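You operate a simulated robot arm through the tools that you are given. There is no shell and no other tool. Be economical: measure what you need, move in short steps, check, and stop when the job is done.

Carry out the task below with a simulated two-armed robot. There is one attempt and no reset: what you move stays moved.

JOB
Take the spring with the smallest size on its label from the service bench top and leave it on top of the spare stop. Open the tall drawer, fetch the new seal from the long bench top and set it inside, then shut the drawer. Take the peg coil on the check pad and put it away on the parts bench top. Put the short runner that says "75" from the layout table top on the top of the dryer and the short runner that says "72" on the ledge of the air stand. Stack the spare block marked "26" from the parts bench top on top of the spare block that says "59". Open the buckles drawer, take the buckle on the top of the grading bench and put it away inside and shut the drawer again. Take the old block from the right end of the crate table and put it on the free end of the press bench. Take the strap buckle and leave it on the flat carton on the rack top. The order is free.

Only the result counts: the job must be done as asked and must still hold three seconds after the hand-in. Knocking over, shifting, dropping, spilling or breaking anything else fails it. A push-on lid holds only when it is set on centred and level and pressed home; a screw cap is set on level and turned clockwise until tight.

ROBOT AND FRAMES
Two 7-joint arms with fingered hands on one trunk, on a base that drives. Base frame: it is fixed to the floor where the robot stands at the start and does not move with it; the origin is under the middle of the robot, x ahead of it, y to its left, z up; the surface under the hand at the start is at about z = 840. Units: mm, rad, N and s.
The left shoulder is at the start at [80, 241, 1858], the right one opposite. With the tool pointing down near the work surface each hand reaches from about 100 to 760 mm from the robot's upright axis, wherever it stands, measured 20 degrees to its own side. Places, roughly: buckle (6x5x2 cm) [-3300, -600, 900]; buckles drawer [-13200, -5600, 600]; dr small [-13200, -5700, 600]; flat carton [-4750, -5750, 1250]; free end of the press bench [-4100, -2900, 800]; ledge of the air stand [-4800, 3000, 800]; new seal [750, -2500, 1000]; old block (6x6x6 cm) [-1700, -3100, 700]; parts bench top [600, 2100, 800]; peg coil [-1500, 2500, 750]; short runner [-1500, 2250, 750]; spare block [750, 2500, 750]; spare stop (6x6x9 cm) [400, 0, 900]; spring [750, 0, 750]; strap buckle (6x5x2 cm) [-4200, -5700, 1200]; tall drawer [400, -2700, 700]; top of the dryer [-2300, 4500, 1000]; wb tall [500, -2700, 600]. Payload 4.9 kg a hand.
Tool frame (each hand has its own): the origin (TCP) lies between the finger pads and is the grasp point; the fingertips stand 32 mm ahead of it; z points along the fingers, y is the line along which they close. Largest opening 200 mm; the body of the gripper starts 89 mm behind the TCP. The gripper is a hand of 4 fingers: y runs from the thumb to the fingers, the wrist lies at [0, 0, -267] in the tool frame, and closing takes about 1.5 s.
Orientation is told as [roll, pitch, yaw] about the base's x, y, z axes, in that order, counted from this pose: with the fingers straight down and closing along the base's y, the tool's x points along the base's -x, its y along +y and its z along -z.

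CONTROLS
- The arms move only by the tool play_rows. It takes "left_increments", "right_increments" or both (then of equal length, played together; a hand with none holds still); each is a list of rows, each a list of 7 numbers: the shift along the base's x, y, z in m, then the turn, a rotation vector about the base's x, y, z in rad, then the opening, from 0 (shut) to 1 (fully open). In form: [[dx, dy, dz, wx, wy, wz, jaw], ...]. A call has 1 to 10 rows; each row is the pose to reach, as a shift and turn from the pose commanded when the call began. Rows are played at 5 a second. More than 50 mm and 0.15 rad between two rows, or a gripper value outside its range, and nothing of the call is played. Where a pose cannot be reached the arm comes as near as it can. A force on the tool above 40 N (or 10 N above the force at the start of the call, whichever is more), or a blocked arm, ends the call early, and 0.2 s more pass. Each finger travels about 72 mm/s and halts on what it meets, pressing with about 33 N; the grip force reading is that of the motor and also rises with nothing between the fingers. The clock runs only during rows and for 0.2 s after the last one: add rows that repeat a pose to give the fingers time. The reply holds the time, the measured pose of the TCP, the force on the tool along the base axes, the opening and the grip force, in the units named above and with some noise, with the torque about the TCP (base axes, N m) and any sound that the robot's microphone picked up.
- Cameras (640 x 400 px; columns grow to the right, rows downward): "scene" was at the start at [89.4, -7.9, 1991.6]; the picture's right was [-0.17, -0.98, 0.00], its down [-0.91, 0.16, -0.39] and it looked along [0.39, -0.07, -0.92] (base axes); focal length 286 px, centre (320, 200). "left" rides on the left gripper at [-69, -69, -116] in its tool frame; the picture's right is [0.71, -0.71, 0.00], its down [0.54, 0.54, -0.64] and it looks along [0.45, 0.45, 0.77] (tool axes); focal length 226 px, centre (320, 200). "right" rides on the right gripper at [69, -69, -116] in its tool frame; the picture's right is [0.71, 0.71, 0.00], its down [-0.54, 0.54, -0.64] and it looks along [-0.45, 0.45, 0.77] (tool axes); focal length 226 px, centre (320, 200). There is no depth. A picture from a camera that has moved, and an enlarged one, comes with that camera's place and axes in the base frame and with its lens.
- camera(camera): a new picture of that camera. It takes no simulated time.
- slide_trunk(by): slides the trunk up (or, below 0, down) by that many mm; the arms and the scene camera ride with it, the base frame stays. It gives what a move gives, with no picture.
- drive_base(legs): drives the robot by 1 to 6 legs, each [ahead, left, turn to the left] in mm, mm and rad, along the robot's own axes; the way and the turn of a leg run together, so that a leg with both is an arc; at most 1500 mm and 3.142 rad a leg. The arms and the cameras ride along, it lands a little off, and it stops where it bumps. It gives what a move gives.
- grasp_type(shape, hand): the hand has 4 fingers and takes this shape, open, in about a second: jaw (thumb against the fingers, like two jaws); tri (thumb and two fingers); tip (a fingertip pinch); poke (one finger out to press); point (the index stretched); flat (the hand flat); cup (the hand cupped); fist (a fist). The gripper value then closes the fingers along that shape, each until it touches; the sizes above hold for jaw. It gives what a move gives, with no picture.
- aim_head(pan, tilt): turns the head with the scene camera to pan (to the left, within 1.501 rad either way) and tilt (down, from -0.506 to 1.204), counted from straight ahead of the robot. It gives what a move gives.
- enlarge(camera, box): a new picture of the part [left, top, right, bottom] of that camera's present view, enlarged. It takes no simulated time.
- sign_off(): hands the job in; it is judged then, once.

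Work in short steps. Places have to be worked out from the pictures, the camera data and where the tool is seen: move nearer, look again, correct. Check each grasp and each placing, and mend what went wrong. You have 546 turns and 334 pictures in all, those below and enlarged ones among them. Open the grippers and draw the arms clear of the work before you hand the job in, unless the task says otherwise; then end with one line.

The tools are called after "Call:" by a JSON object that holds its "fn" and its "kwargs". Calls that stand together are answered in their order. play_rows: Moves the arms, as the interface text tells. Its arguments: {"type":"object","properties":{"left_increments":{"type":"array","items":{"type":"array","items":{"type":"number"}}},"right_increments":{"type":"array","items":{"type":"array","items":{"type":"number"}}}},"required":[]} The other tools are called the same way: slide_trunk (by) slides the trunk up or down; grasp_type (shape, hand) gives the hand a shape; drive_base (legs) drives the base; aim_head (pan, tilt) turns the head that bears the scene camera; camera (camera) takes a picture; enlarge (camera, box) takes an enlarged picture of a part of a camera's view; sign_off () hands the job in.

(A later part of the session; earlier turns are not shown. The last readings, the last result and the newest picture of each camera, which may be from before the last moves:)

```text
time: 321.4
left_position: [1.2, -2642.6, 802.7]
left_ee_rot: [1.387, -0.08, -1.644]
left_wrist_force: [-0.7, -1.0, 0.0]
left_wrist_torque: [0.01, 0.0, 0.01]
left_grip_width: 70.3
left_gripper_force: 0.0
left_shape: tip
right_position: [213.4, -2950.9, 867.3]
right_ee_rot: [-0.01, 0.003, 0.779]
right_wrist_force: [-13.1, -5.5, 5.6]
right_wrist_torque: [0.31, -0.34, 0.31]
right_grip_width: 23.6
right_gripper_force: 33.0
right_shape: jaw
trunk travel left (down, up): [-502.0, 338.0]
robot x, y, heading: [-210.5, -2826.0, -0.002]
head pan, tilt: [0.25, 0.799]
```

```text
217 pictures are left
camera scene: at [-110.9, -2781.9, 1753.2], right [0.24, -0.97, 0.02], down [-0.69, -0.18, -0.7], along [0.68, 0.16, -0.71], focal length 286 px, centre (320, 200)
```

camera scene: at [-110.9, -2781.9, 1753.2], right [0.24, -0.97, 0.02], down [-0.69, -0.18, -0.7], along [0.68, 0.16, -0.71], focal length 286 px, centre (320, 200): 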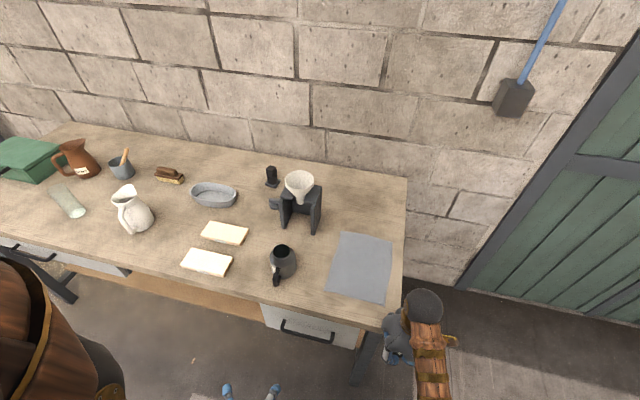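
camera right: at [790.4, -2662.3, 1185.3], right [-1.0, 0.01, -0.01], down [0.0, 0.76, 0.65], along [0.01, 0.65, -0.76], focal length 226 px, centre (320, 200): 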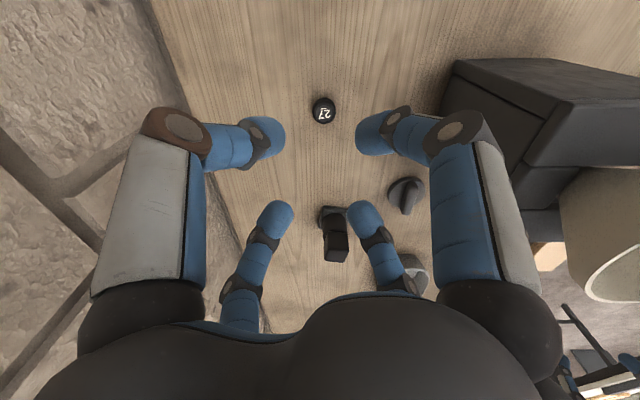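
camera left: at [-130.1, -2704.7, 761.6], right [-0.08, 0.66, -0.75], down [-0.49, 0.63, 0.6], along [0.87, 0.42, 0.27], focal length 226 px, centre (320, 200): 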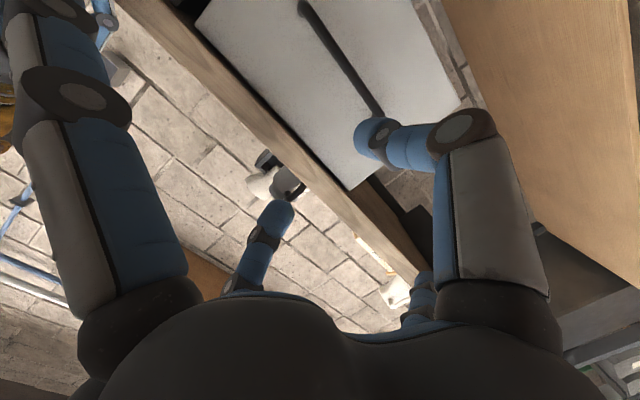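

The right hand touches the bench corner. I back off at once and raise/retract the right hand.

Call:
{"fn": "drive_base", "kwargs": {"legs": [[-60, 0, 0]]}}

Call:
{"fn": "play_rows", "kwargs": {"right_increments": [[-0.04, 0, 0.0, 0, 0, 0, 0], [-0.08, 0, 0.02, 0, 0, 0, 0], [-0.1, -0.02, 0.05, 0, 0, 0, 0], [-0.11, -0.04, 0.08, 0, 0, 0, 0], [-0.11, -0.06, 0.1, 0, 0, 0, 0]]}}

Call:
{"fn": "camera", "kwargs": {"camera": "right"}}

```text
time: 322.3
left_position: [-58.9, -2643.4, 803.4]
left_ee_rot: [1.389, -0.08, -1.647]
left_wrist_force: [0.0, 0.0, 0.4]
left_wrist_torque: [0.01, 0.0, 0.01]
left_grip_width: 70.2
left_gripper_force: 0.0
left_shape: tip
right_position: [153.8, -2951.8, 866.8]
right_ee_rot: [-0.007, 0.001, 0.778]
right_wrist_force: [0.0, -0.1, -0.6]
right_wrist_torque: [-0.02, 0.0, 0.03]
right_grip_width: 24.0
right_gripper_force: 32.8
right_shape: jaw
trunk travel left (down, up): [-502.0, 338.0]
robot x, y, heading: [-269.6, -2827.4, -0.004]
head pan, tilt: [0.25, 0.799]
```

```text
time: 323.7
left_position: [-60.3, -2689.0, 809.6]
left_ee_rot: [1.372, -0.05, -1.791]
left_wrist_force: [-0.3, 0.1, 0.8]
left_wrist_torque: [0.01, 0.06, 0.05]
left_grip_width: 70.0
left_gripper_force: 0.1
left_shape: tip
right_position: [1.2, -2919.4, 969.8]
right_ee_rot: [-0.048, -0.001, 1.439]
right_wrist_force: [-0.3, 0.5, 0.0]
right_wrist_torque: [0.01, -0.05, -0.02]
right_grip_width: 24.0
right_gripper_force: 33.3
right_shape: jaw
trunk travel left (down, up): [-502.0, 338.0]
robot x, y, heading: [-263.7, -2829.3, -0.015]
head pan, tilt: [0.25, 0.799]
stopped in row 5 (left hand): the arm was blocked; the commanded pose is now the measured one
```

```text
216 pictures are left
camera right: at [54.9, -2996.7, 1089.4], right [-0.79, -0.61, -0.03], down [-0.5, 0.61, 0.62], along [-0.35, 0.51, -0.79], focal length 226 px, centre (320, 200)
```

right: 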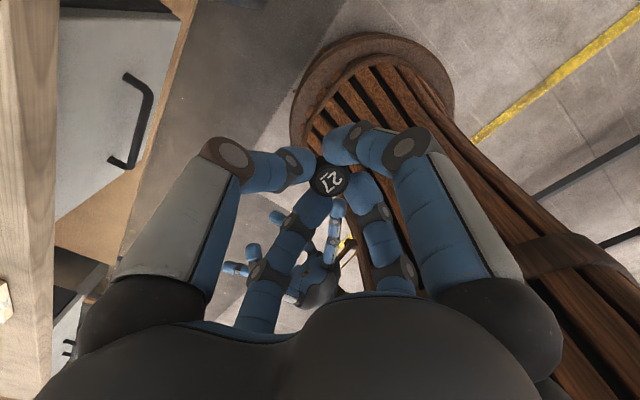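

The arms got cramped near the lower body at this trunk height. I raise the trunk 150 and spread the right hand outward again.

Call:
{"fn": "slide_trunk", "kwargs": {"by": 150}}

Call:
{"fn": "play_rows", "kwargs": {"right_increments": [[0.02, -0.03, 0.0, 0.01, 0, -0.1, 0], [0.04, -0.06, 0.0, 0.02, 0, -0.2, 0], [0.06, -0.09, 0.0, 0.03, 0, -0.3, 0], [0.08, -0.12, 0.0, 0.048, 0, -0.4, 0], [0.1, -0.15, 0.0, 0.048, 0, -0.5, 0], [0.12, -0.18, 0.0, 0.048, 0, -0.6, 0], [0.12, -0.2, 0.0, 0.048, 0, -0.66, 0]]}}

Call:
{"fn": "camera", "kwargs": {"camera": "right"}}

```text
time: 325.4
left_position: [-60.7, -2689.7, 957.3]
left_ee_rot: [1.376, -0.052, -1.793]
left_wrist_force: [0.3, 0.1, -0.6]
left_wrist_torque: [-0.01, 0.0, -0.01]
left_grip_width: 70.3
left_gripper_force: 0.0
left_shape: tip
right_position: [-2.0, -2920.1, 1117.8]
right_ee_rot: [-0.048, 0.001, 1.437]
right_wrist_force: [0.4, 0.2, 0.2]
right_wrist_torque: [0.0, 0.02, 0.02]
right_grip_width: 23.8
right_gripper_force: 32.8
right_shape: jaw
trunk travel left (down, up): [-652.0, 188.0]
robot x, y, heading: [-261.6, -2830.9, -0.012]
head pan, tilt: [0.25, 0.799]
```

```text
time: 326.1
left_position: [-60.6, -2689.1, 956.2]
left_ee_rot: [1.374, -0.052, -1.794]
left_wrist_force: [0.1, 0.1, -0.3]
left_wrist_torque: [0.02, 0.01, 0.01]
left_grip_width: 70.1
left_gripper_force: 0.0
left_shape: tip
right_position: [-3.1, -2926.6, 1114.9]
right_ee_rot: [-0.03, -0.016, 1.486]
right_wrist_force: [1.2, -0.5, 0.0]
right_wrist_torque: [-0.01, 0.01, 0.02]
right_grip_width: 23.9
right_gripper_force: 32.7
right_shape: jaw
trunk travel left (down, up): [-652.0, 188.0]
robot x, y, heading: [-264.1, -2831.4, -0.013]
head pan, tilt: [0.25, 0.799]
stopped in row 3 (right hand): the arm was blocked; the commanded pose is now the measured one
```

```text
215 pictures are left
camera right: at [57.2, -3002.5, 1232.4], right [-0.76, -0.64, -0.03], down [-0.51, 0.58, 0.64], along [-0.39, 0.5, -0.77], focal length 226 px, centre (320, 200)
```

right: 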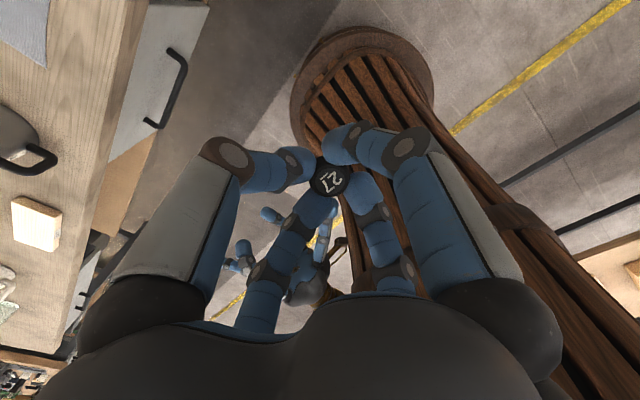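

Still blocked; I look at the right arm's configuration from the head.

Call:
{"fn": "aim_head", "kwargs": {"pan": -0.5, "tilt": 1.1}}

Call:
{"fn": "camera", "kwargs": {"camera": "scene"}}

```text
time: 327.1
left_position: [-60.6, -2689.0, 956.7]
left_ee_rot: [1.375, -0.051, -1.79]
left_wrist_force: [-0.2, -1.1, -0.1]
left_wrist_torque: [-0.01, -0.02, 0.01]
left_grip_width: 70.2
left_gripper_force: 0.1
left_shape: tip
right_position: [-2.6, -2924.9, 1114.0]
right_ee_rot: [-0.029, -0.017, 1.488]
right_wrist_force: [0.5, 0.4, 0.2]
right_wrist_torque: [0.03, 0.02, 0.01]
right_grip_width: 23.7
right_gripper_force: 33.3
right_shape: jaw
trunk travel left (down, up): [-652.0, 188.0]
robot x, y, heading: [-260.6, -2832.9, -0.017]
head pan, tilt: [-0.499, 1.1]
```

```text
214 pictures are left
camera scene: at [-178.3, -2887.6, 1881.5], right [-0.49, -0.87, -0.01], down [-0.78, 0.44, -0.45], along [0.4, -0.21, -0.89], focal length 286 px, centre (320, 200)
```

scene: 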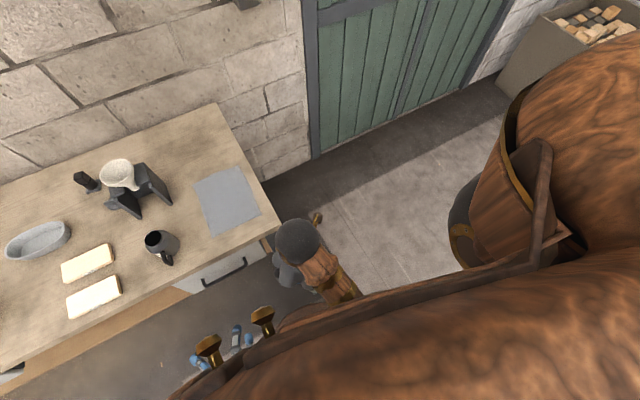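

The right elbow is under the chest. I extend the hand straight forward first (z 1114 is above the bench).

Call:
{"fn": "play_rows", "kwargs": {"right_increments": [[0.02, 0, 0.0, 0, 0, 0, 0], [0.05, 0, 0.0, 0, 0, 0, 0], [0.09, 0, 0.0, 0, 0, -0.05, 0], [0.13, 0, 0.0, 0, 0, -0.1, 0], [0.17, 0, 0.0, 0, 0, -0.2, 0], [0.2, 0, 0.0, 0, 0, -0.3, 0]]}}

```text
time: 327.7
left_position: [-58.7, -2691.2, 956.9]
left_ee_rot: [1.374, -0.051, -1.794]
left_wrist_force: [0.0, 0.6, 1.2]
left_wrist_torque: [0.02, -0.02, 0.02]
left_grip_width: 70.4
left_gripper_force: 0.0
left_shape: tip
right_position: [-2.9, -2886.4, 1118.1]
right_ee_rot: [-0.054, -0.007, 1.729]
right_wrist_force: [0.9, -0.1, 0.3]
right_wrist_torque: [-0.03, 0.03, 0.02]
right_grip_width: 23.7
right_gripper_force: 32.9
right_shape: jaw
trunk travel left (down, up): [-652.0, 188.0]
robot x, y, heading: [-264.3, -2833.7, -0.013]
head pan, tilt: [-0.499, 1.1]
stopped in row 2 (right hand): the arm was blocked; the commanded pose is now the measured one
```

The arm is heavily folded. I extend it by lowering and moving forward in small steps.

Call:
{"fn": "play_rows", "kwargs": {"right_increments": [[0, 0, -0.02, 0, 0, 0, 0], [0.0, 0, -0.05, 0, 0, 0, 0], [0.01, 0, -0.08, 0, 0, 0, 0], [0.03, 0, -0.11, 0, 0, 0, 0], [0.06, 0, -0.13, 0, 0, 0, 0], [0.1, 0, -0.13, 0, 0, 0, 0]]}}

```text
time: 329.1
left_position: [-58.8, -2678.8, 953.7]
left_ee_rot: [1.376, -0.066, -1.795]
left_wrist_force: [0.8, -0.7, -0.5]
left_wrist_torque: [-0.04, 0.01, 0.02]
left_grip_width: 70.0
left_gripper_force: 0.1
left_shape: tip
right_position: [95.6, -2872.1, 988.0]
right_ee_rot: [-0.049, 0.006, 1.729]
right_wrist_force: [-0.2, -0.6, -0.6]
right_wrist_torque: [0.01, 0.03, -0.04]
right_grip_width: 23.7
right_gripper_force: 33.0
right_shape: jaw
trunk travel left (down, up): [-652.0, 188.0]
robot x, y, heading: [-266.9, -2834.8, -0.007]
head pan, tilt: [-0.499, 1.1]
```

Free again. Now outward to the right while undoing the yaw.

Call:
{"fn": "play_rows", "kwargs": {"right_increments": [[0.01, -0.03, 0, 0.01, 0, -0.1, 0], [0.02, -0.06, 0, 0.02, 0, -0.2, 0], [0.03, -0.09, 0, 0.03, 0, -0.3, 0], [0.03, -0.12, 0, 0.04, 0, -0.4, 0], [0.03, -0.15, 0, 0.049, 0, -0.5, 0], [0.03, -0.18, 0, 0.049, 0, -0.6, 0], [0.03, -0.21, 0.01, 0.049, 0, -0.7, 0], [0.03, -0.23, 0.02, 0.049, 0, -0.8, 0], [0.03, -0.25, 0.03, 0.049, 0, -0.9, 0]]}}

Call:
{"fn": "camera", "kwargs": {"camera": "scene"}}

```text
time: 331.1
left_position: [-61.5, -2676.8, 953.9]
left_ee_rot: [1.38, -0.066, -1.794]
left_wrist_force: [0.0, 0.2, 0.0]
left_wrist_torque: [0.03, -0.04, 0.0]
left_grip_width: 70.2
left_gripper_force: 0.0
left_shape: tip
right_position: [124.4, -3119.8, 1018.6]
right_ee_rot: [-0.038, -0.037, 0.827]
right_wrist_force: [-0.2, -0.4, 0.4]
right_wrist_torque: [-0.02, -0.01, 0.0]
right_grip_width: 24.1
right_gripper_force: 32.7
right_shape: jaw
trunk travel left (down, up): [-652.0, 188.0]
robot x, y, heading: [-264.3, -2833.4, -0.013]
head pan, tilt: [-0.499, 1.1]
```

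```text
213 pictures are left
camera scene: at [-177.6, -2861.5, 1881.6], right [-0.49, -0.87, 0.0], down [-0.78, 0.44, -0.45], along [0.4, -0.22, -0.89], focal length 286 px, centre (320, 200)
```

scene: 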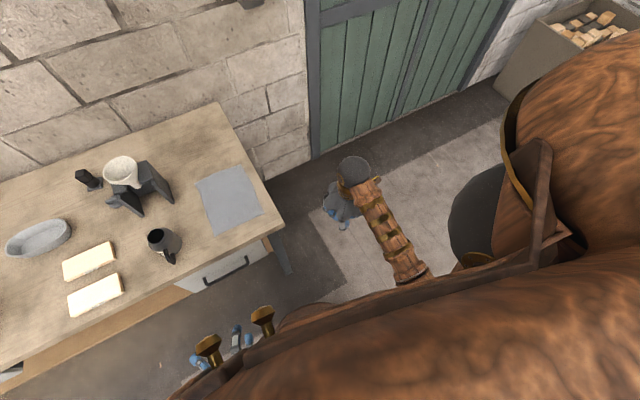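

Now the left hand: back 70, then bring it forward toward the handle with the tool tilted ~50° and straightened.

Call:
{"fn": "drive_base", "kwargs": {"legs": [[-70, 0, 0]]}}

Call:
{"fn": "play_rows", "kwargs": {"left_increments": [[0.035, 0, -0.015, 0, 0.05, 0.03, 0.35], [0.07, 0, -0.03, 0, 0.1, 0.06, 0.35], [0.105, 0.0, -0.045, 0, 0.15, 0.1, 0.35], [0.14, 0, -0.06, 0, 0.2, 0.14, 0.35], [0.17, 0.005, -0.08, 0, 0.25, 0.18, 0.35], [0.2, 0.01, -0.1, 0, 0.3, 0.22, 0.35], [0.22, 0.012, -0.13, 0, 0.35, 0.22, 0.35], [0.23, 0.012, -0.155, 0, 0.4, 0.22, 0.35]]}}

Call:
{"fn": "camera", "kwargs": {"camera": "left"}}

```text
time: 332.1
left_position: [-122.0, -2676.0, 952.7]
left_ee_rot: [1.374, -0.066, -1.792]
left_wrist_force: [0.5, -0.3, 0.4]
left_wrist_torque: [0.02, -0.01, -0.02]
left_grip_width: 70.0
left_gripper_force: 0.1
left_shape: tip
right_position: [62.5, -3118.7, 1016.8]
right_ee_rot: [-0.034, -0.033, 0.827]
right_wrist_force: [1.7, -0.2, -0.3]
right_wrist_torque: [0.01, 0.11, 0.01]
right_grip_width: 23.8
right_gripper_force: 33.1
right_shape: jaw
trunk travel left (down, up): [-652.0, 188.0]
robot x, y, heading: [-328.3, -2833.7, -0.018]
head pan, tilt: [-0.499, 1.1]
```

```text
time: 333.9
left_position: [116.8, -2659.3, 792.6]
left_ee_rot: [0.974, -0.107, -1.532]
left_wrist_force: [0.7, -0.2, -0.9]
left_wrist_torque: [0.01, -0.02, 0.01]
left_grip_width: 70.3
left_gripper_force: 0.0
left_shape: tip
right_position: [73.4, -3112.8, 1013.2]
right_ee_rot: [-0.032, -0.025, 0.829]
right_wrist_force: [2.9, -0.3, -0.7]
right_wrist_torque: [-0.01, 0.25, 0.02]
right_grip_width: 23.5
right_gripper_force: 32.9
right_shape: jaw
trunk travel left (down, up): [-652.0, 188.0]
robot x, y, heading: [-332.1, -2829.7, -0.013]
head pan, tilt: [-0.499, 1.1]
```

```text
212 pictures are left
camera left: at [-13.2, -2730.2, 808.3], right [-0.42, 0.62, -0.66], down [-0.25, 0.62, 0.75], along [0.87, 0.48, -0.11], focal length 226 px, centre (320, 200)
```

left: 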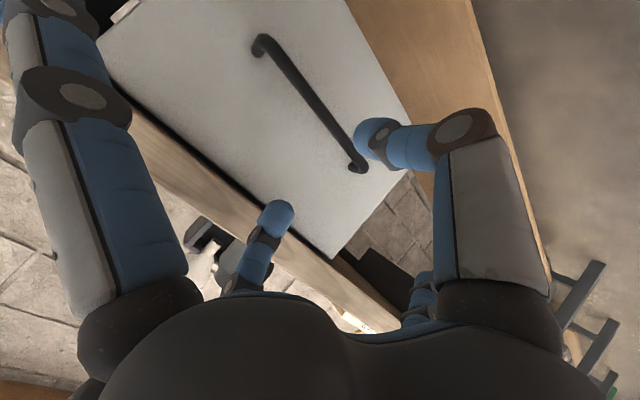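

The bar lies straight along the tool's axis (≈(240, -2668, 707)). I approach along the tool direction most of the way and look.

Call:
{"fn": "play_rows", "kwargs": {"left_increments": [[0.03, -0.003, -0.021, 0, 0, 0, 0.3], [0.06, -0.006, -0.042, 0, 0, 0, 0.28], [0.075, -0.007, -0.053, 0, 0, 0, 0.28], [0.075, -0.007, -0.053, 0, 0, 0, 0.28]]}}

Call:
{"fn": "camera", "kwargs": {"camera": "left"}}

```text
time: 334.9
left_position: [174.4, -2670.6, 748.0]
left_ee_rot: [0.983, -0.105, -1.536]
left_wrist_force: [-0.7, -0.7, 0.4]
left_wrist_torque: [-0.01, 0.01, 0.0]
left_grip_width: 56.4
left_gripper_force: 0.1
left_shape: tip
right_position: [52.3, -3119.4, 1021.8]
right_ee_rot: [-0.04, -0.04, 0.827]
right_wrist_force: [-0.8, 0.6, -0.2]
right_wrist_torque: [-0.03, -0.05, 0.04]
right_grip_width: 23.8
right_gripper_force: 32.6
right_shape: jaw
trunk travel left (down, up): [-652.0, 188.0]
robot x, y, heading: [-328.5, -2835.8, -0.012]
head pan, tilt: [-0.499, 1.1]
```

```text
211 pictures are left
camera left: at [43.9, -2741.9, 761.7], right [-0.41, 0.63, -0.66], down [-0.26, 0.61, 0.75], along [0.87, 0.48, -0.09], focal length 226 px, centre (320, 200)
```

left: 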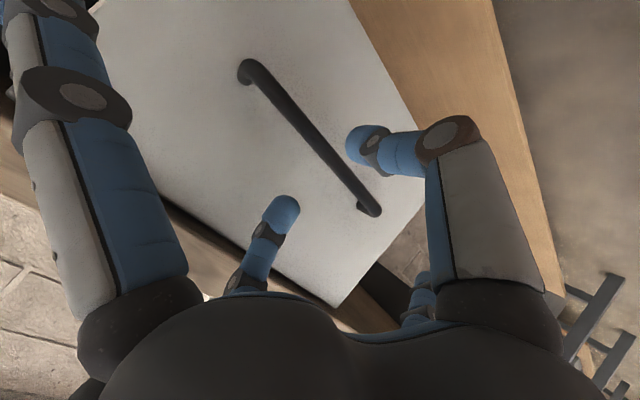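

Bar confirmed at (240, -2667, 707). I advance along the axis until it lies between the fingertips.

Call:
{"fn": "play_rows", "kwargs": {"left_increments": [[0.02, 0.001, -0.012, 0, 0, 0, 0.28], [0.038, 0.002, -0.024, 0, 0, 0, 0.28], [0.05, 0.002, -0.032, 0, 0, 0, 0.28], [0.05, 0.002, -0.032, 0, 0, 0, 0.28]]}}

Call:
{"fn": "camera", "kwargs": {"camera": "left"}}

```text
time: 335.9
left_position: [225.0, -2669.6, 714.1]
left_ee_rot: [0.98, -0.107, -1.535]
left_wrist_force: [-20.3, -0.9, 4.0]
left_wrist_torque: [0.01, -0.95, 0.09]
left_grip_width: 54.1
left_gripper_force: 0.1
left_shape: tip
right_position: [55.0, -3118.9, 1020.4]
right_ee_rot: [-0.039, -0.04, 0.829]
right_wrist_force: [0.2, -0.8, -1.0]
right_wrist_torque: [0.02, 0.03, 0.0]
right_grip_width: 24.0
right_gripper_force: 32.6
right_shape: jaw
trunk travel left (down, up): [-652.0, 188.0]
robot x, y, heading: [-334.2, -2829.9, -0.008]
head pan, tilt: [-0.499, 1.1]
```

```text
210 pictures are left
camera left: at [93.1, -2740.8, 728.3], right [-0.42, 0.63, -0.66], down [-0.25, 0.61, 0.75], along [0.87, 0.48, -0.1], focal length 226 px, centre (320, 200)
```

left: 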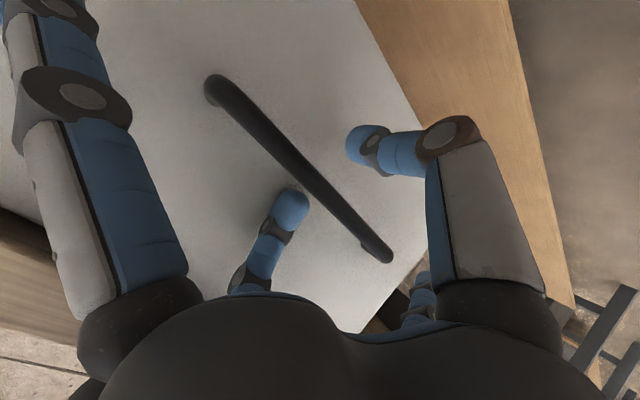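

The finger behind the bar touches the drawer front. I ease back 4 mm and close on the bar.

Call:
{"fn": "play_rows", "kwargs": {"left_increments": [[-0.004, 0, 0.001, 0, 0, 0, 0.28], [-0.004, 0, 0.001, 0, 0, 0, 0.15], [-0.004, 0, 0.001, 0, 0, 0, 0.05], [-0.004, 0, 0.001, 0, 0, 0, 0.0], [-0.004, 0, 0.001, 0, 0, 0, 0.0]]}}

Call:
{"fn": "camera", "kwargs": {"camera": "left"}}

```text
time: 337.1
left_position: [222.2, -2668.9, 714.3]
left_ee_rot: [0.978, -0.104, -1.536]
left_wrist_force: [0.5, 1.9, -4.8]
left_wrist_torque: [0.02, 0.0, -0.02]
left_grip_width: 0.0
left_gripper_force: 32.7
left_shape: tip
right_position: [57.5, -3117.9, 1018.9]
right_ee_rot: [-0.038, -0.037, 0.828]
right_wrist_force: [-0.1, -0.4, -0.5]
right_wrist_torque: [-0.02, 0.01, 0.0]
right_grip_width: 23.9
right_gripper_force: 33.2
right_shape: jaw
trunk travel left (down, up): [-652.0, 188.0]
robot x, y, heading: [-332.7, -2832.8, -0.013]
head pan, tilt: [-0.499, 1.1]
```

```text
209 pictures are left
camera left: at [91.9, -2739.8, 729.0], right [-0.42, 0.63, -0.66], down [-0.25, 0.61, 0.75], along [0.87, 0.48, -0.1], focal length 226 px, centre (320, 200)
```

left: 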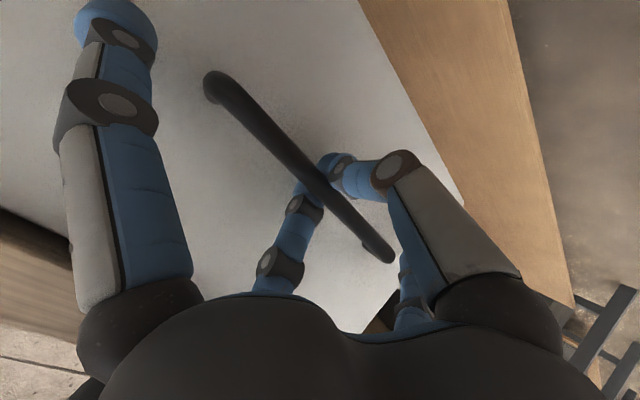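

The fingers closed behind the bar, enclosing it like a hook. I pull gently backward and watch.

Call:
{"fn": "play_rows", "kwargs": {"left_increments": [[-0.015, 0, 0, 0, 0, 0, 0], [-0.03, 0, 0, 0, 0, 0, 0], [-0.05, 0, 0, 0, 0, 0, 0], [-0.07, 0, 0, 0, 0, 0, 0]]}}

Call:
{"fn": "camera", "kwargs": {"camera": "left"}}

```text
time: 338.1
left_position: [152.7, -2669.7, 715.4]
left_ee_rot: [0.979, -0.104, -1.535]
left_wrist_force: [-0.4, 4.2, -11.4]
left_wrist_torque: [0.07, 0.05, 0.0]
left_grip_width: 0.0
left_gripper_force: 33.0
left_shape: tip
right_position: [56.2, -3118.4, 1020.1]
right_ee_rot: [-0.038, -0.038, 0.83]
right_wrist_force: [-0.2, -0.1, -0.1]
right_wrist_torque: [0.01, -0.02, 0.02]
right_grip_width: 24.0
right_gripper_force: 32.9
right_shape: jaw
trunk travel left (down, up): [-652.0, 188.0]
robot x, y, heading: [-331.4, -2831.3, -0.013]
head pan, tilt: [-0.499, 1.1]
```

```text
208 pictures are left
camera left: at [20.6, -2740.2, 729.8], right [-0.42, 0.63, -0.66], down [-0.25, 0.61, 0.75], along [0.87, 0.48, -0.1], focal length 226 px, centre (320, 200)
```

left: 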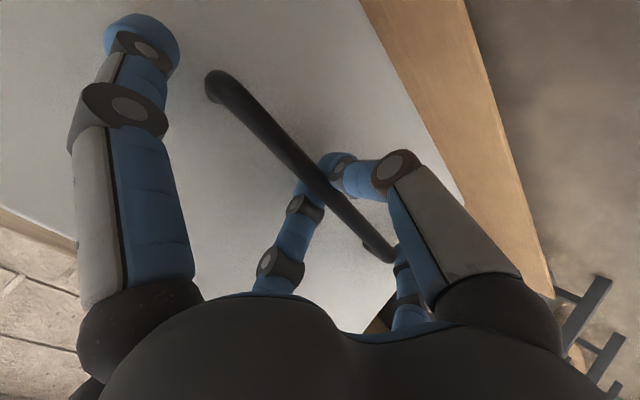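

The drawer follows (open 70 mm). I continue pulling by driving the base back 180.

Call:
{"fn": "drive_base", "kwargs": {"legs": [[-90, 0, 0]]}}

Call:
{"fn": "drive_base", "kwargs": {"legs": [[-90, 0, 0]]}}

Call:
{"fn": "aim_head", "kwargs": {"pan": 0.2, "tilt": 0.9}}

Call:
{"fn": "camera", "kwargs": {"camera": "scene"}}

```text
time: 339.2
left_position: [69.5, -2668.8, 715.4]
left_ee_rot: [0.98, -0.104, -1.538]
left_wrist_force: [2.9, 0.1, -9.9]
left_wrist_torque: [0.04, 0.01, -0.03]
left_grip_width: 0.0
left_gripper_force: 32.9
left_shape: tip
right_position: [-27.9, -3118.3, 1019.2]
right_ee_rot: [-0.035, -0.037, 0.828]
right_wrist_force: [-0.3, 0.3, 0.6]
right_wrist_torque: [0.06, 0.03, 0.0]
right_grip_width: 24.2
right_gripper_force: 33.0
right_shape: jaw
trunk travel left (down, up): [-652.0, 188.0]
robot x, y, heading: [-419.2, -2830.1, -0.014]
head pan, tilt: [-0.499, 1.1]
```

```text
time: 340.3
left_position: [-17.0, -2667.8, 715.1]
left_ee_rot: [0.983, -0.103, -1.536]
left_wrist_force: [3.7, -6.0, -9.0]
left_wrist_torque: [-0.07, 0.05, -0.03]
left_grip_width: 0.0
left_gripper_force: 33.3
left_shape: tip
right_position: [-113.5, -3117.3, 1018.0]
right_ee_rot: [-0.033, -0.036, 0.83]
right_wrist_force: [1.3, 0.5, -0.1]
right_wrist_torque: [0.04, 0.07, -0.03]
right_grip_width: 23.9
right_gripper_force: 33.1
right_shape: jaw
trunk travel left (down, up): [-652.0, 188.0]
robot x, y, heading: [-507.6, -2829.1, -0.011]
head pan, tilt: [-0.499, 1.1]
```

```text
time: 341.4
left_position: [-18.8, -2667.5, 717.5]
left_ee_rot: [0.984, -0.103, -1.536]
left_wrist_force: [0.4, -5.2, -17.5]
left_wrist_torque: [-0.03, 0.06, -0.01]
left_grip_width: 0.0
left_gripper_force: 33.0
left_shape: tip
right_position: [-116.9, -3116.1, 1019.1]
right_ee_rot: [-0.037, -0.039, 0.83]
right_wrist_force: [0.2, 1.1, 0.1]
right_wrist_torque: [-0.01, 0.03, 0.01]
right_grip_width: 24.1
right_gripper_force: 33.2
right_shape: jaw
trunk travel left (down, up): [-652.0, 188.0]
robot x, y, heading: [-512.1, -2826.1, -0.016]
head pan, tilt: [0.201, 0.901]
```

```text
207 pictures are left
camera scene: at [-399.6, -2813.8, 1895.2], right [0.19, -0.98, 0.0], down [-0.77, -0.15, -0.62], along [0.61, 0.12, -0.78], focal length 286 px, centre (320, 200)
```

scene: 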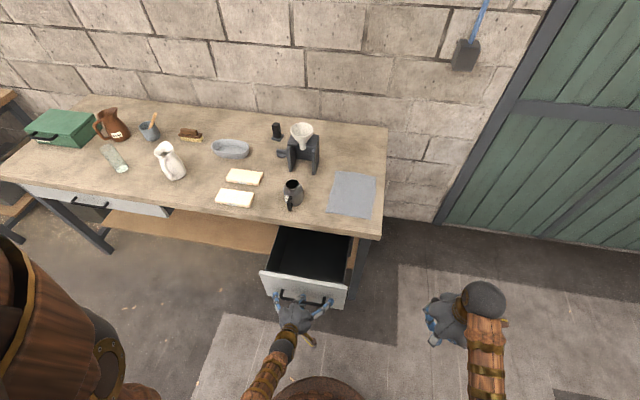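

The drawer is open about 240 mm. I open the fingers and withdraw along the tool axis.

Call:
{"fn": "play_rows", "kwargs": {"left_increments": [[0, 0, 0.002, 0, 0, 0, 0.15], [0, 0, 0.002, 0, 0, 0, 0.28], [0, 0, 0.002, 0, 0, 0, 0.28], [-0.02, 0, 0.014, 0, 0, 0, 0.28], [-0.05, 0, 0.034, 0, 0, 0, 0.28], [-0.08, 0, 0.054, 0, 0, 0, 0.28]]}}

Call:
{"fn": "enlarge", "kwargs": {"camera": "scene", "box": [240, 210, 400, 330]}}

```text
time: 342.8
left_position: [-99.2, -2664.5, 772.8]
left_ee_rot: [0.988, -0.109, -1.535]
left_wrist_force: [0.8, 0.0, 0.3]
left_wrist_torque: [0.02, 0.04, -0.03]
left_grip_width: 56.0
left_gripper_force: 0.0
left_shape: tip
right_position: [-118.5, -3112.4, 1020.3]
right_ee_rot: [-0.041, -0.035, 0.829]
right_wrist_force: [-0.3, 0.4, -0.4]
right_wrist_torque: [0.03, 0.01, -0.03]
right_grip_width: 23.9
right_gripper_force: 32.6
right_shape: jaw
trunk travel left (down, up): [-652.0, 188.0]
robot x, y, heading: [-505.9, -2826.0, -0.01]
head pan, tilt: [0.201, 0.901]
```

```text
3.33 times, centred on (320, 270) of scene
camera zoom: at [-401.7, -2805.6, 1895.3], right [0.19, -0.98, 0.0], down [-0.77, -0.15, -0.62], along [0.61, 0.11, -0.78], focal length 954 px, centre (320, -33)
```

zoom: 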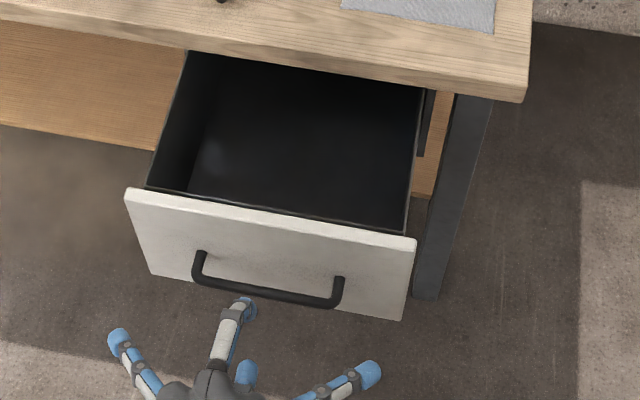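

The drawer is tall (interior ≈250 deep) so the hand must go down inside; I need a wider opening. I re-hook the handle and pull further.

Call:
{"fn": "play_rows", "kwargs": {"left_increments": [[0.03, 0, -0.02, 0, 0, 0, 0.28], [0.06, 0, -0.041, 0, 0, 0, 0.28], [0.08, 0, -0.056, 0, 0, 0, 0.28], [0.08, 0, -0.056, 0, 0, 0, 0.15], [0.08, 0, -0.056, 0, 0, 0, 0.0], [0.08, 0, -0.056, 0, 0, 0, 0.0]]}}

Call:
{"fn": "drive_base", "kwargs": {"legs": [[-70, 0, 0]]}}

Call:
{"fn": "drive_base", "kwargs": {"legs": [[-70, 0, 0]]}}

Call:
{"fn": "enlarge", "kwargs": {"camera": "scene", "box": [240, 180, 400, 330]}}

```text
time: 344.2
left_position: [-18.9, -2665.9, 715.5]
left_ee_rot: [0.987, -0.102, -1.537]
left_wrist_force: [0.4, 1.2, -2.2]
left_wrist_torque: [0.06, 0.01, -0.02]
left_grip_width: 9.0
left_gripper_force: 33.3
left_shape: tip
right_position: [-117.7, -3115.4, 1019.9]
right_ee_rot: [-0.04, -0.037, 0.828]
right_wrist_force: [0.1, 0.3, -0.4]
right_wrist_torque: [0.0, 0.02, -0.02]
right_grip_width: 23.6
right_gripper_force: 32.6
right_shape: jaw
trunk travel left (down, up): [-652.0, 188.0]
robot x, y, heading: [-508.3, -2829.5, -0.017]
head pan, tilt: [0.201, 0.901]
```

```text
time: 345.2
left_position: [-80.2, -2665.3, 716.8]
left_ee_rot: [0.986, -0.103, -1.536]
left_wrist_force: [3.9, -2.7, 0.0]
left_wrist_torque: [-0.02, 0.03, -0.07]
left_grip_width: 9.2
left_gripper_force: 33.1
left_shape: tip
right_position: [-180.9, -3116.2, 1017.5]
right_ee_rot: [-0.033, -0.037, 0.83]
right_wrist_force: [0.7, 0.3, -0.5]
right_wrist_torque: [0.04, 0.09, 0.02]
right_grip_width: 23.7
right_gripper_force: 33.0
right_shape: jaw
trunk travel left (down, up): [-652.0, 188.0]
robot x, y, heading: [-577.4, -2829.4, -0.008]
head pan, tilt: [0.201, 0.901]
```

```text
time: 346.2
left_position: [-146.0, -2665.7, 717.4]
left_ee_rot: [0.991, -0.101, -1.538]
left_wrist_force: [3.6, -7.4, -6.3]
left_wrist_torque: [-0.12, 0.19, -0.09]
left_grip_width: 8.5
left_gripper_force: 33.0
left_shape: tip
right_position: [-248.4, -3116.0, 1017.5]
right_ee_rot: [-0.032, -0.038, 0.829]
right_wrist_force: [0.5, -0.1, 0.0]
right_wrist_torque: [-0.02, 0.08, 0.01]
right_grip_width: 24.2
right_gripper_force: 33.0
right_shape: jaw
trunk travel left (down, up): [-652.0, 188.0]
robot x, y, heading: [-643.4, -2826.2, -0.012]
head pan, tilt: [0.201, 0.901]
```

```text
2.67 times, centred on (320, 255) of scene
camera zoom: at [-527.9, -2813.7, 1895.0], right [0.19, -0.98, 0.0], down [-0.77, -0.15, -0.62], along [0.61, 0.12, -0.79], focal length 763 px, centre (320, 53)
```

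zoom: 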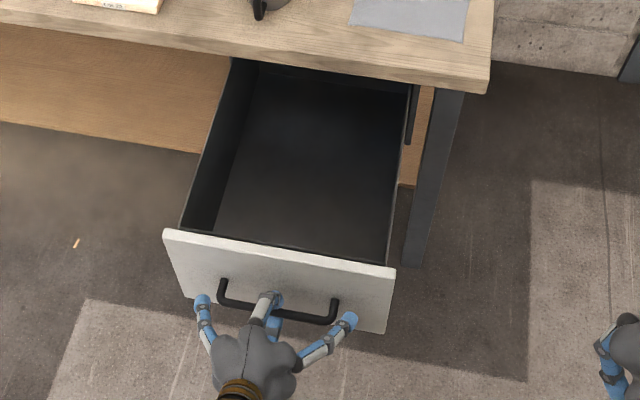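

Open about 370 mm with a proper grip. I release, withdraw the left hand, bring it up and vertical again.

Call:
{"fn": "play_rows", "kwargs": {"left_increments": [[0, 0, 0, 0, 0, 0, 0.15], [0, 0, 0, 0, 0, 0, 0.28], [0, 0, 0, 0, 0, 0, 0.28], [-0.025, 0, 0.017, 0, 0, 0, 0.28], [-0.055, 0, 0.037, 0, 0, 0, 0.28], [-0.08, 0, 0.065, 0, 0, 0, 0.28], [-0.08, 0.01, 0.105, 0, 0.1, 0, 0.28], [-0.07, 0.02, 0.145, 0, 0.22, 0, 0.28], [-0.06, 0.03, 0.185, 0, 0.35, 0, 0.28], [-0.05, 0.04, 0.225, 0, 0.48, 0, 0.28]]}}

Call:
{"fn": "play_rows", "kwargs": {"left_increments": [[0.0, 0.03, 0.03, 0, 0.12, 0, 0.28], [0.0, 0.06, 0.05, 0, 0.24, 0, 0.28], [0.0, 0.09, 0.06, 0, 0.36, 0, 0.28], [0.0, 0.11, 0.07, 0, 0.48, 0, 0.28], [0.0, 0.12, 0.07, 0, 0.5, 0, 0.28]]}}

Call:
{"fn": "camera", "kwargs": {"camera": "scene"}}

```text
time: 348.4
left_position: [-198.9, -2624.0, 943.7]
left_ee_rot: [0.513, -0.076, -1.489]
left_wrist_force: [0.6, 0.3, 0.7]
left_wrist_torque: [-0.04, 0.07, -0.05]
left_grip_width: 56.3
left_gripper_force: 0.0
left_shape: tip
right_position: [-252.1, -3115.3, 1019.4]
right_ee_rot: [-0.037, -0.039, 0.829]
right_wrist_force: [0.4, 0.0, -0.2]
right_wrist_torque: [0.0, 0.02, 0.0]
right_grip_width: 23.8
right_gripper_force: 32.7
right_shape: jaw
trunk travel left (down, up): [-652.0, 188.0]
robot x, y, heading: [-644.2, -2830.7, -0.01]
head pan, tilt: [0.201, 0.901]
```

```text
time: 349.6
left_position: [-200.6, -2503.3, 1016.0]
left_ee_rot: [0.014, -0.029, -1.467]
left_wrist_force: [0.9, 0.2, 0.2]
left_wrist_torque: [-0.03, 0.0, 0.01]
left_grip_width: 56.0
left_gripper_force: 0.1
left_shape: tip
right_position: [-252.4, -3114.6, 1019.6]
right_ee_rot: [-0.039, -0.04, 0.829]
right_wrist_force: [0.6, -0.1, -0.4]
right_wrist_torque: [0.03, 0.01, -0.02]
right_grip_width: 23.7
right_gripper_force: 33.2
right_shape: jaw
trunk travel left (down, up): [-652.0, 188.0]
robot x, y, heading: [-642.1, -2827.6, -0.01]
head pan, tilt: [0.201, 0.901]
```

```text
204 pictures are left
camera scene: at [-537.9, -2811.5, 1895.4], right [0.19, -0.98, 0.0], down [-0.77, -0.15, -0.62], along [0.61, 0.12, -0.78], focal length 286 px, centre (320, 200)
```

scene: 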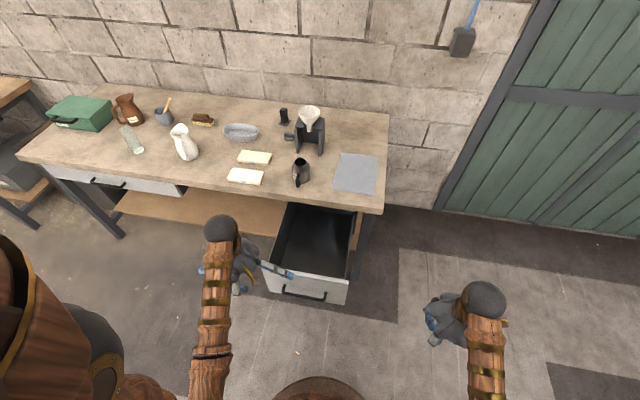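

I shift left 400 and ahead 100 so the right hand faces the open drawer.

Call:
{"fn": "drive_base", "kwargs": {"legs": [[0, 400, 0.01], [100, 0, 0]]}}

Call:
{"fn": "aim_head", "kwargs": {"pan": -0.2, "tilt": 1.0}}

Call:
{"fn": "camera", "kwargs": {"camera": "scene"}}

Call:
{"fn": "camera", "kwargs": {"camera": "right"}}

```text
time: 352.8
left_position: [-104.6, -2106.7, 1017.3]
left_ee_rot: [0.018, -0.031, -1.457]
left_wrist_force: [0.1, -0.6, 0.1]
left_wrist_torque: [-0.02, -0.06, 0.01]
left_grip_width: 55.7
left_gripper_force: 0.1
left_shape: tip
right_position: [-153.5, -2717.0, 1022.0]
right_ee_rot: [-0.041, -0.042, 0.837]
right_wrist_force: [-1.8, 0.1, -0.4]
right_wrist_torque: [-0.04, -0.04, 0.01]
right_grip_width: 24.0
right_gripper_force: 32.5
right_shape: jaw
trunk travel left (down, up): [-652.0, 188.0]
robot x, y, heading: [-542.2, -2431.6, -0.002]
head pan, tilt: [0.201, 0.901]
```

```text
time: 353.7
left_position: [-99.3, -2106.2, 1013.8]
left_ee_rot: [0.014, -0.029, -1.458]
left_wrist_force: [-0.2, -0.8, 0.5]
left_wrist_torque: [0.01, -0.01, 0.0]
left_grip_width: 55.9
left_gripper_force: 0.0
left_shape: tip
right_position: [-146.3, -2716.0, 1018.7]
right_ee_rot: [-0.037, -0.039, 0.837]
right_wrist_force: [-0.8, -0.5, 0.1]
right_wrist_torque: [0.0, 0.04, 0.0]
right_grip_width: 24.1
right_gripper_force: 32.9
right_shape: jaw
trunk travel left (down, up): [-652.0, 188.0]
robot x, y, heading: [-543.3, -2431.4, -0.003]
head pan, tilt: [-0.201, 1.0]
```

```text
203 pictures are left
camera scene: at [-438.8, -2444.7, 1888.0], right [-0.2, -0.98, 0.0], down [-0.82, 0.17, -0.54], along [0.53, -0.11, -0.84], focal length 286 px, centre (320, 200)
```

scene: 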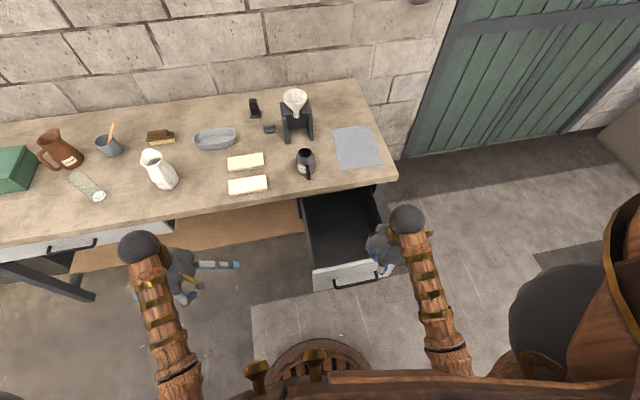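

```text
202 pictures are left
camera right: at [-148.3, -2814.5, 1135.9], right [-1.0, -0.05, -0.05], down [-0.07, 0.76, 0.64], along [0.01, 0.64, -0.76], focal length 226 px, centre (320, 200)
```

right: 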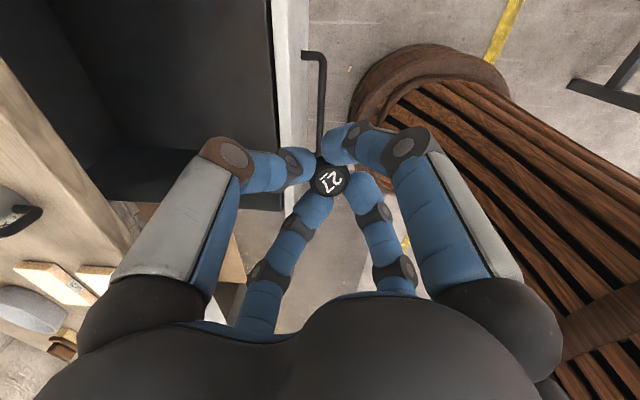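

The interior spans x≈-85…226, y≈-2510…-2825. I drive 80 closer, centre the right hand over it at (70, -2667), and level it.

Call:
{"fn": "drive_base", "kwargs": {"legs": [[80, 0, 0]]}}

Call:
{"fn": "play_rows", "kwargs": {"right_increments": [[0.035, 0.012, 0, 0, 0.015, 0, 0], [0.07, 0.024, 0.0, 0, 0.03, 0, 0], [0.105, 0.036, 0, -0.004, 0.045, 0, 0], [0.137, 0.049, 0, -0.004, 0.054, 0, 0], [0.137, 0.049, -0.03, -0.004, 0.054, 0, 0], [0.137, 0.049, -0.07, -0.004, 0.054, 0, 0]]}}

Call:
{"fn": "camera", "kwargs": {"camera": "right"}}

Call:
{"fn": "camera", "kwargs": {"camera": "scene"}}

```text
time: 354.7
left_position: [-30.1, -2106.6, 1016.2]
left_ee_rot: [0.02, -0.031, -1.458]
left_wrist_force: [-1.2, -0.2, 0.3]
left_wrist_torque: [-0.01, -0.08, -0.02]
left_grip_width: 56.4
left_gripper_force: 0.0
left_shape: tip
right_position: [-77.6, -2717.2, 1020.9]
right_ee_rot: [-0.042, -0.042, 0.836]
right_wrist_force: [-0.4, 1.4, 0.4]
right_wrist_torque: [0.01, -0.08, 0.01]
right_grip_width: 24.0
right_gripper_force: 32.6
right_shape: jaw
trunk travel left (down, up): [-652.0, 188.0]
robot x, y, heading: [-465.0, -2436.5, -0.008]
head pan, tilt: [-0.201, 1.0]
```

```text
time: 356.1
left_position: [-23.5, -2107.9, 1016.3]
left_ee_rot: [0.013, -0.028, -1.459]
left_wrist_force: [-0.3, -0.3, -0.9]
left_wrist_torque: [0.01, -0.04, -0.01]
left_grip_width: 55.8
left_gripper_force: 0.0
left_shape: tip
right_position: [66.2, -2668.4, 949.0]
right_ee_rot: [0.0, -0.001, 0.836]
right_wrist_force: [0.0, 0.4, 0.2]
right_wrist_torque: [0.0, -0.01, 0.0]
right_grip_width: 24.0
right_gripper_force: 33.0
right_shape: jaw
trunk travel left (down, up): [-652.0, 188.0]
robot x, y, heading: [-463.1, -2433.4, -0.006]
head pan, tilt: [-0.201, 1.0]
```

```text
201 pictures are left
camera right: at [71.4, -2766.0, 1066.2], right [-1.0, -0.05, 0.0], down [-0.04, 0.77, 0.64], along [-0.03, 0.64, -0.77], focal length 226 px, centre (320, 200)
```

right: 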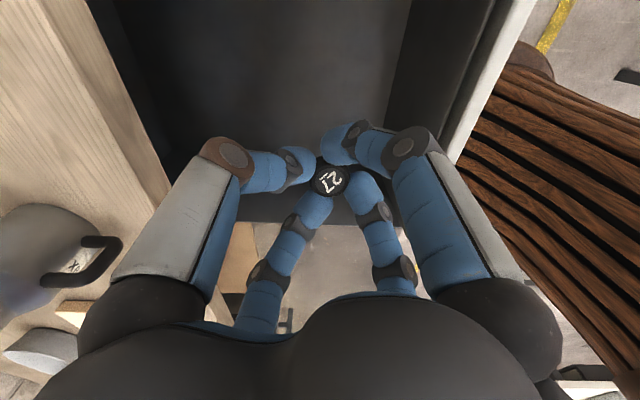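

```text
200 pictures are left
camera scene: at [-363.6, -2446.3, 1888.2], right [-0.2, -0.98, 0.0], down [-0.82, 0.17, -0.54], along [0.53, -0.11, -0.84], focal length 286 px, centre (320, 200)
```

scene: 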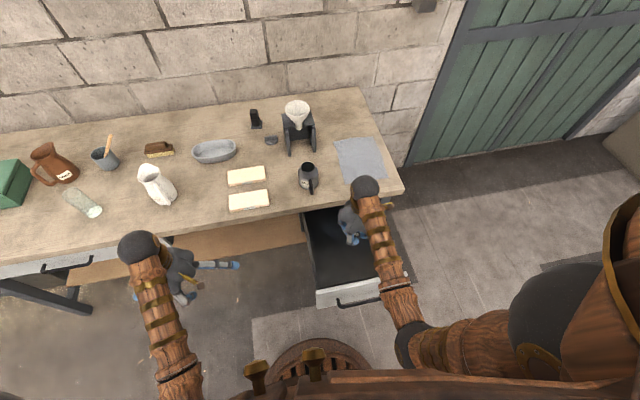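

Centred with ~30 mm clearance on both sides. I descend into the drawer stepwise.

Call:
{"fn": "play_rows", "kwargs": {"right_increments": [[0.001, 0, -0.04, 0, 0, 0, 0], [0.002, 0, -0.08, 0, 0, 0, 0], [0.003, 0, -0.12, 0, 0, 0, 0], [0.003, 0, -0.16, 0, 0, 0, 0], [0.003, 0, -0.2, 0, 0, 0, 0], [0.003, 0, -0.2, 0, 0, 0, 0]]}}

Call:
{"fn": "camera", "kwargs": {"camera": "right"}}

Call:
{"fn": "camera", "kwargs": {"camera": "scene"}}

```text
time: 357.5
left_position: [-23.5, -2107.1, 1015.6]
left_ee_rot: [0.017, -0.029, -1.458]
left_wrist_force: [0.1, -0.2, 0.6]
left_wrist_torque: [0.0, 0.0, 0.03]
left_grip_width: 55.7
left_gripper_force: 0.1
left_shape: tip
right_position: [68.4, -2668.9, 750.0]
right_ee_rot: [-0.003, 0.0, 0.837]
right_wrist_force: [-0.3, 0.6, 0.0]
right_wrist_torque: [0.02, -0.03, -0.01]
right_grip_width: 24.1
right_gripper_force: 32.9
right_shape: jaw
trunk travel left (down, up): [-652.0, 188.0]
robot x, y, heading: [-463.5, -2435.9, -0.002]
head pan, tilt: [-0.201, 1.0]
```

```text
199 pictures are left
camera right: at [73.7, -2766.7, 867.0], right [-1.0, -0.05, 0.0], down [-0.04, 0.77, 0.64], along [-0.03, 0.64, -0.77], focal length 226 px, centre (320, 200)
```

right: 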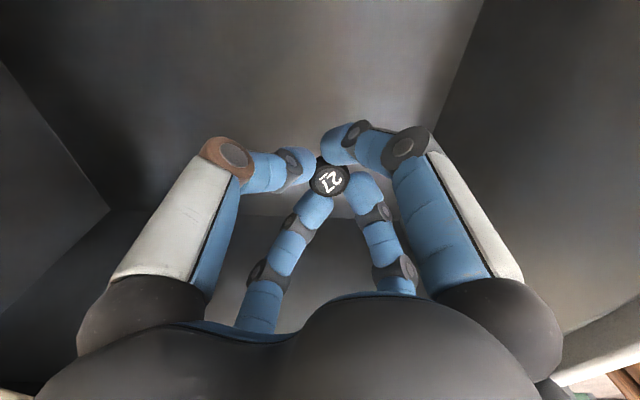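

```text
198 pictures are left
camera scene: at [-363.9, -2445.3, 1888.2], right [-0.2, -0.98, 0.0], down [-0.82, 0.17, -0.54], along [0.53, -0.11, -0.84], focal length 286 px, centre (320, 200)
```

scene: 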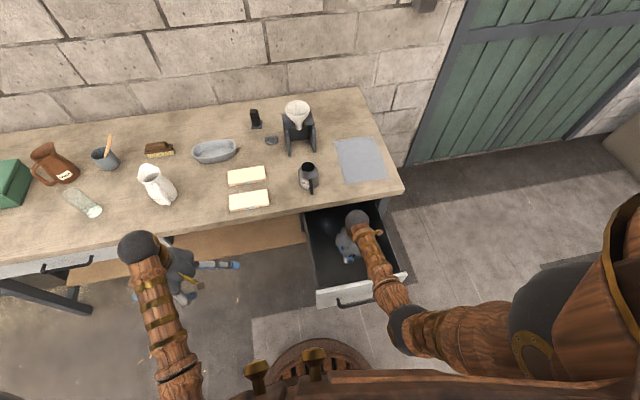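

Inside and clear. I keep lowering in smaller steps to feel the floor.

Call:
{"fn": "play_rows", "kwargs": {"right_increments": [[0, 0, -0.02, 0, 0, 0, 0], [0, 0, -0.04, 0, 0, 0, 0], [0, 0, -0.06, 0, 0, 0, 0], [0, 0, -0.075, 0, 0, 0, 0], [0, 0, -0.09, 0, 0, 0, 0], [0, 0, -0.1, 0, 0, 0, 0], [0, 0, -0.11, 0, 0, 0, 0], [0, 0, -0.12, 0, 0, 0, 0]]}}

Call:
{"fn": "camera", "kwargs": {"camera": "right"}}

```text
time: 359.3
left_position: [-23.8, -2106.0, 1016.9]
left_ee_rot: [0.016, -0.032, -1.459]
left_wrist_force: [0.0, 0.3, 0.0]
left_wrist_torque: [0.0, 0.01, -0.02]
left_grip_width: 56.0
left_gripper_force: 0.1
left_shape: tip
right_position: [71.1, -2668.5, 633.7]
right_ee_rot: [-0.006, -0.001, 0.836]
right_wrist_force: [0.4, -6.0, 33.7]
right_wrist_torque: [-0.84, 0.24, 0.05]
right_grip_width: 24.7
right_gripper_force: 33.0
right_shape: jaw
trunk travel left (down, up): [-652.0, 188.0]
robot x, y, heading: [-464.4, -2432.6, -0.008]
head pan, tilt: [-0.201, 1.0]
```

```text
197 pictures are left
camera right: at [74.8, -2765.7, 751.2], right [-1.0, -0.05, -0.01], down [-0.04, 0.77, 0.64], along [-0.03, 0.64, -0.77], focal length 226 px, centre (320, 200)
```

right: 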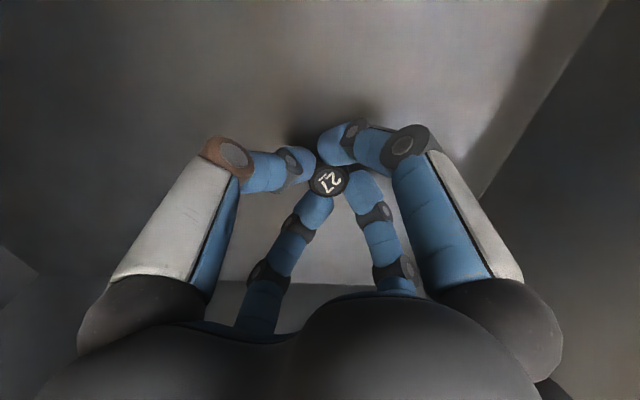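

Contact with the floor (33 N). I relieve 4 mm and open.

Call:
{"fn": "play_rows", "kwargs": {"right_increments": [[0, 0, 0.006, 0, 0, 0, 0], [0, 0, 0.006, 0, 0, 0, 0.18], [0, 0, 0.006, 0, 0, 0, 0.28], [0, 0, 0.006, 0, 0, 0, 0.38], [0, 0, 0.006, 0, 0, 0, 0.38]]}}

Call:
{"fn": "camera", "kwargs": {"camera": "right"}}

```text
time: 360.5
left_position: [-23.7, -2106.4, 1015.4]
left_ee_rot: [0.016, -0.028, -1.459]
left_wrist_force: [0.2, -0.3, -0.1]
left_wrist_torque: [0.03, -0.01, -0.02]
left_grip_width: 56.0
left_gripper_force: 0.0
left_shape: tip
right_position: [69.1, -2668.8, 635.2]
right_ee_rot: [0.001, 0.002, 0.835]
right_wrist_force: [-0.7, -0.4, 2.0]
right_wrist_torque: [0.03, 0.01, 0.01]
right_grip_width: 75.7
right_gripper_force: 0.0
right_shape: jaw
trunk travel left (down, up): [-652.0, 188.0]
robot x, y, heading: [-463.8, -2433.9, -0.008]
head pan, tilt: [-0.201, 1.0]
```

```text
196 pictures are left
camera right: at [73.4, -2766.3, 752.4], right [-1.0, -0.05, 0.0], down [-0.04, 0.77, 0.64], along [-0.03, 0.64, -0.77], focal length 226 px, centre (320, 200)
```

right: 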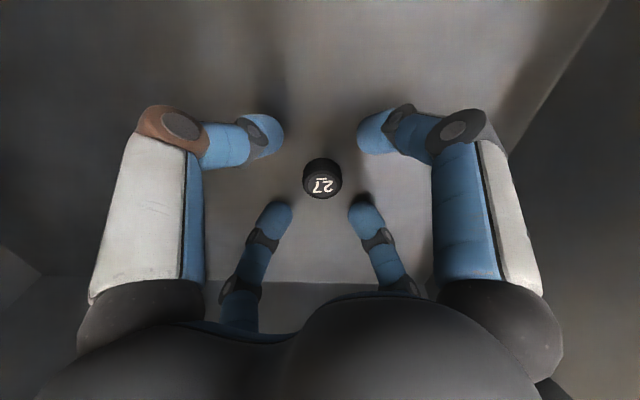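

The seal stands upright in the drawer. I lift the hand straight out.

Call:
{"fn": "play_rows", "kwargs": {"right_increments": [[0, 0, 0.03, 0, 0, 0, 0.38], [0, 0, 0.07, 0, 0, 0, 0.38], [0, 0, 0.11, 0, 0, 0, 0.38], [0, 0, 0.155, 0, 0, 0, 0.38], [0, 0, 0.2, 0, 0, 0, 0.38], [0, 0, 0.245, 0, 0, 0, 0.38], [0, 0, 0.29, 0, 0, 0, 0.38], [0, 0, 0.335, 0, 0, 0, 0.38], [0, 0, 0.38, 0, 0, 0, 0.38]]}}

Call:
{"fn": "enlarge", "kwargs": {"camera": "right", "box": [160, 20, 480, 220]}}

```text
time: 362.5
left_position: [-23.7, -2106.6, 1015.7]
left_ee_rot: [0.013, -0.029, -1.46]
left_wrist_force: [-0.2, 0.2, -0.7]
left_wrist_torque: [0.0, -0.03, 0.02]
left_grip_width: 56.0
left_gripper_force: 0.1
left_shape: tip
right_position: [68.5, -2669.1, 1016.1]
right_ee_rot: [0.001, 0.001, 0.836]
right_wrist_force: [0.2, 0.6, 0.0]
right_wrist_torque: [0.02, 0.01, -0.01]
right_grip_width: 75.9
right_gripper_force: 0.1
right_shape: jaw
trunk travel left (down, up): [-652.0, 188.0]
robot x, y, heading: [-465.9, -2432.2, -0.009]
head pan, tilt: [-0.201, 1.0]
```

```text
2.00 times, centred on (320, 120) of right
camera zoom: at [74.0, -2766.4, 1132.5], right [-1.0, -0.05, 0.0], down [-0.04, 0.77, 0.64], along [-0.03, 0.64, -0.77], focal length 452 px, centre (320, 360)
```

zoom: 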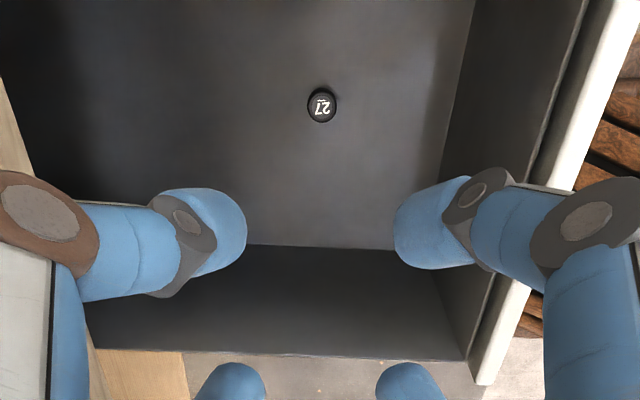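

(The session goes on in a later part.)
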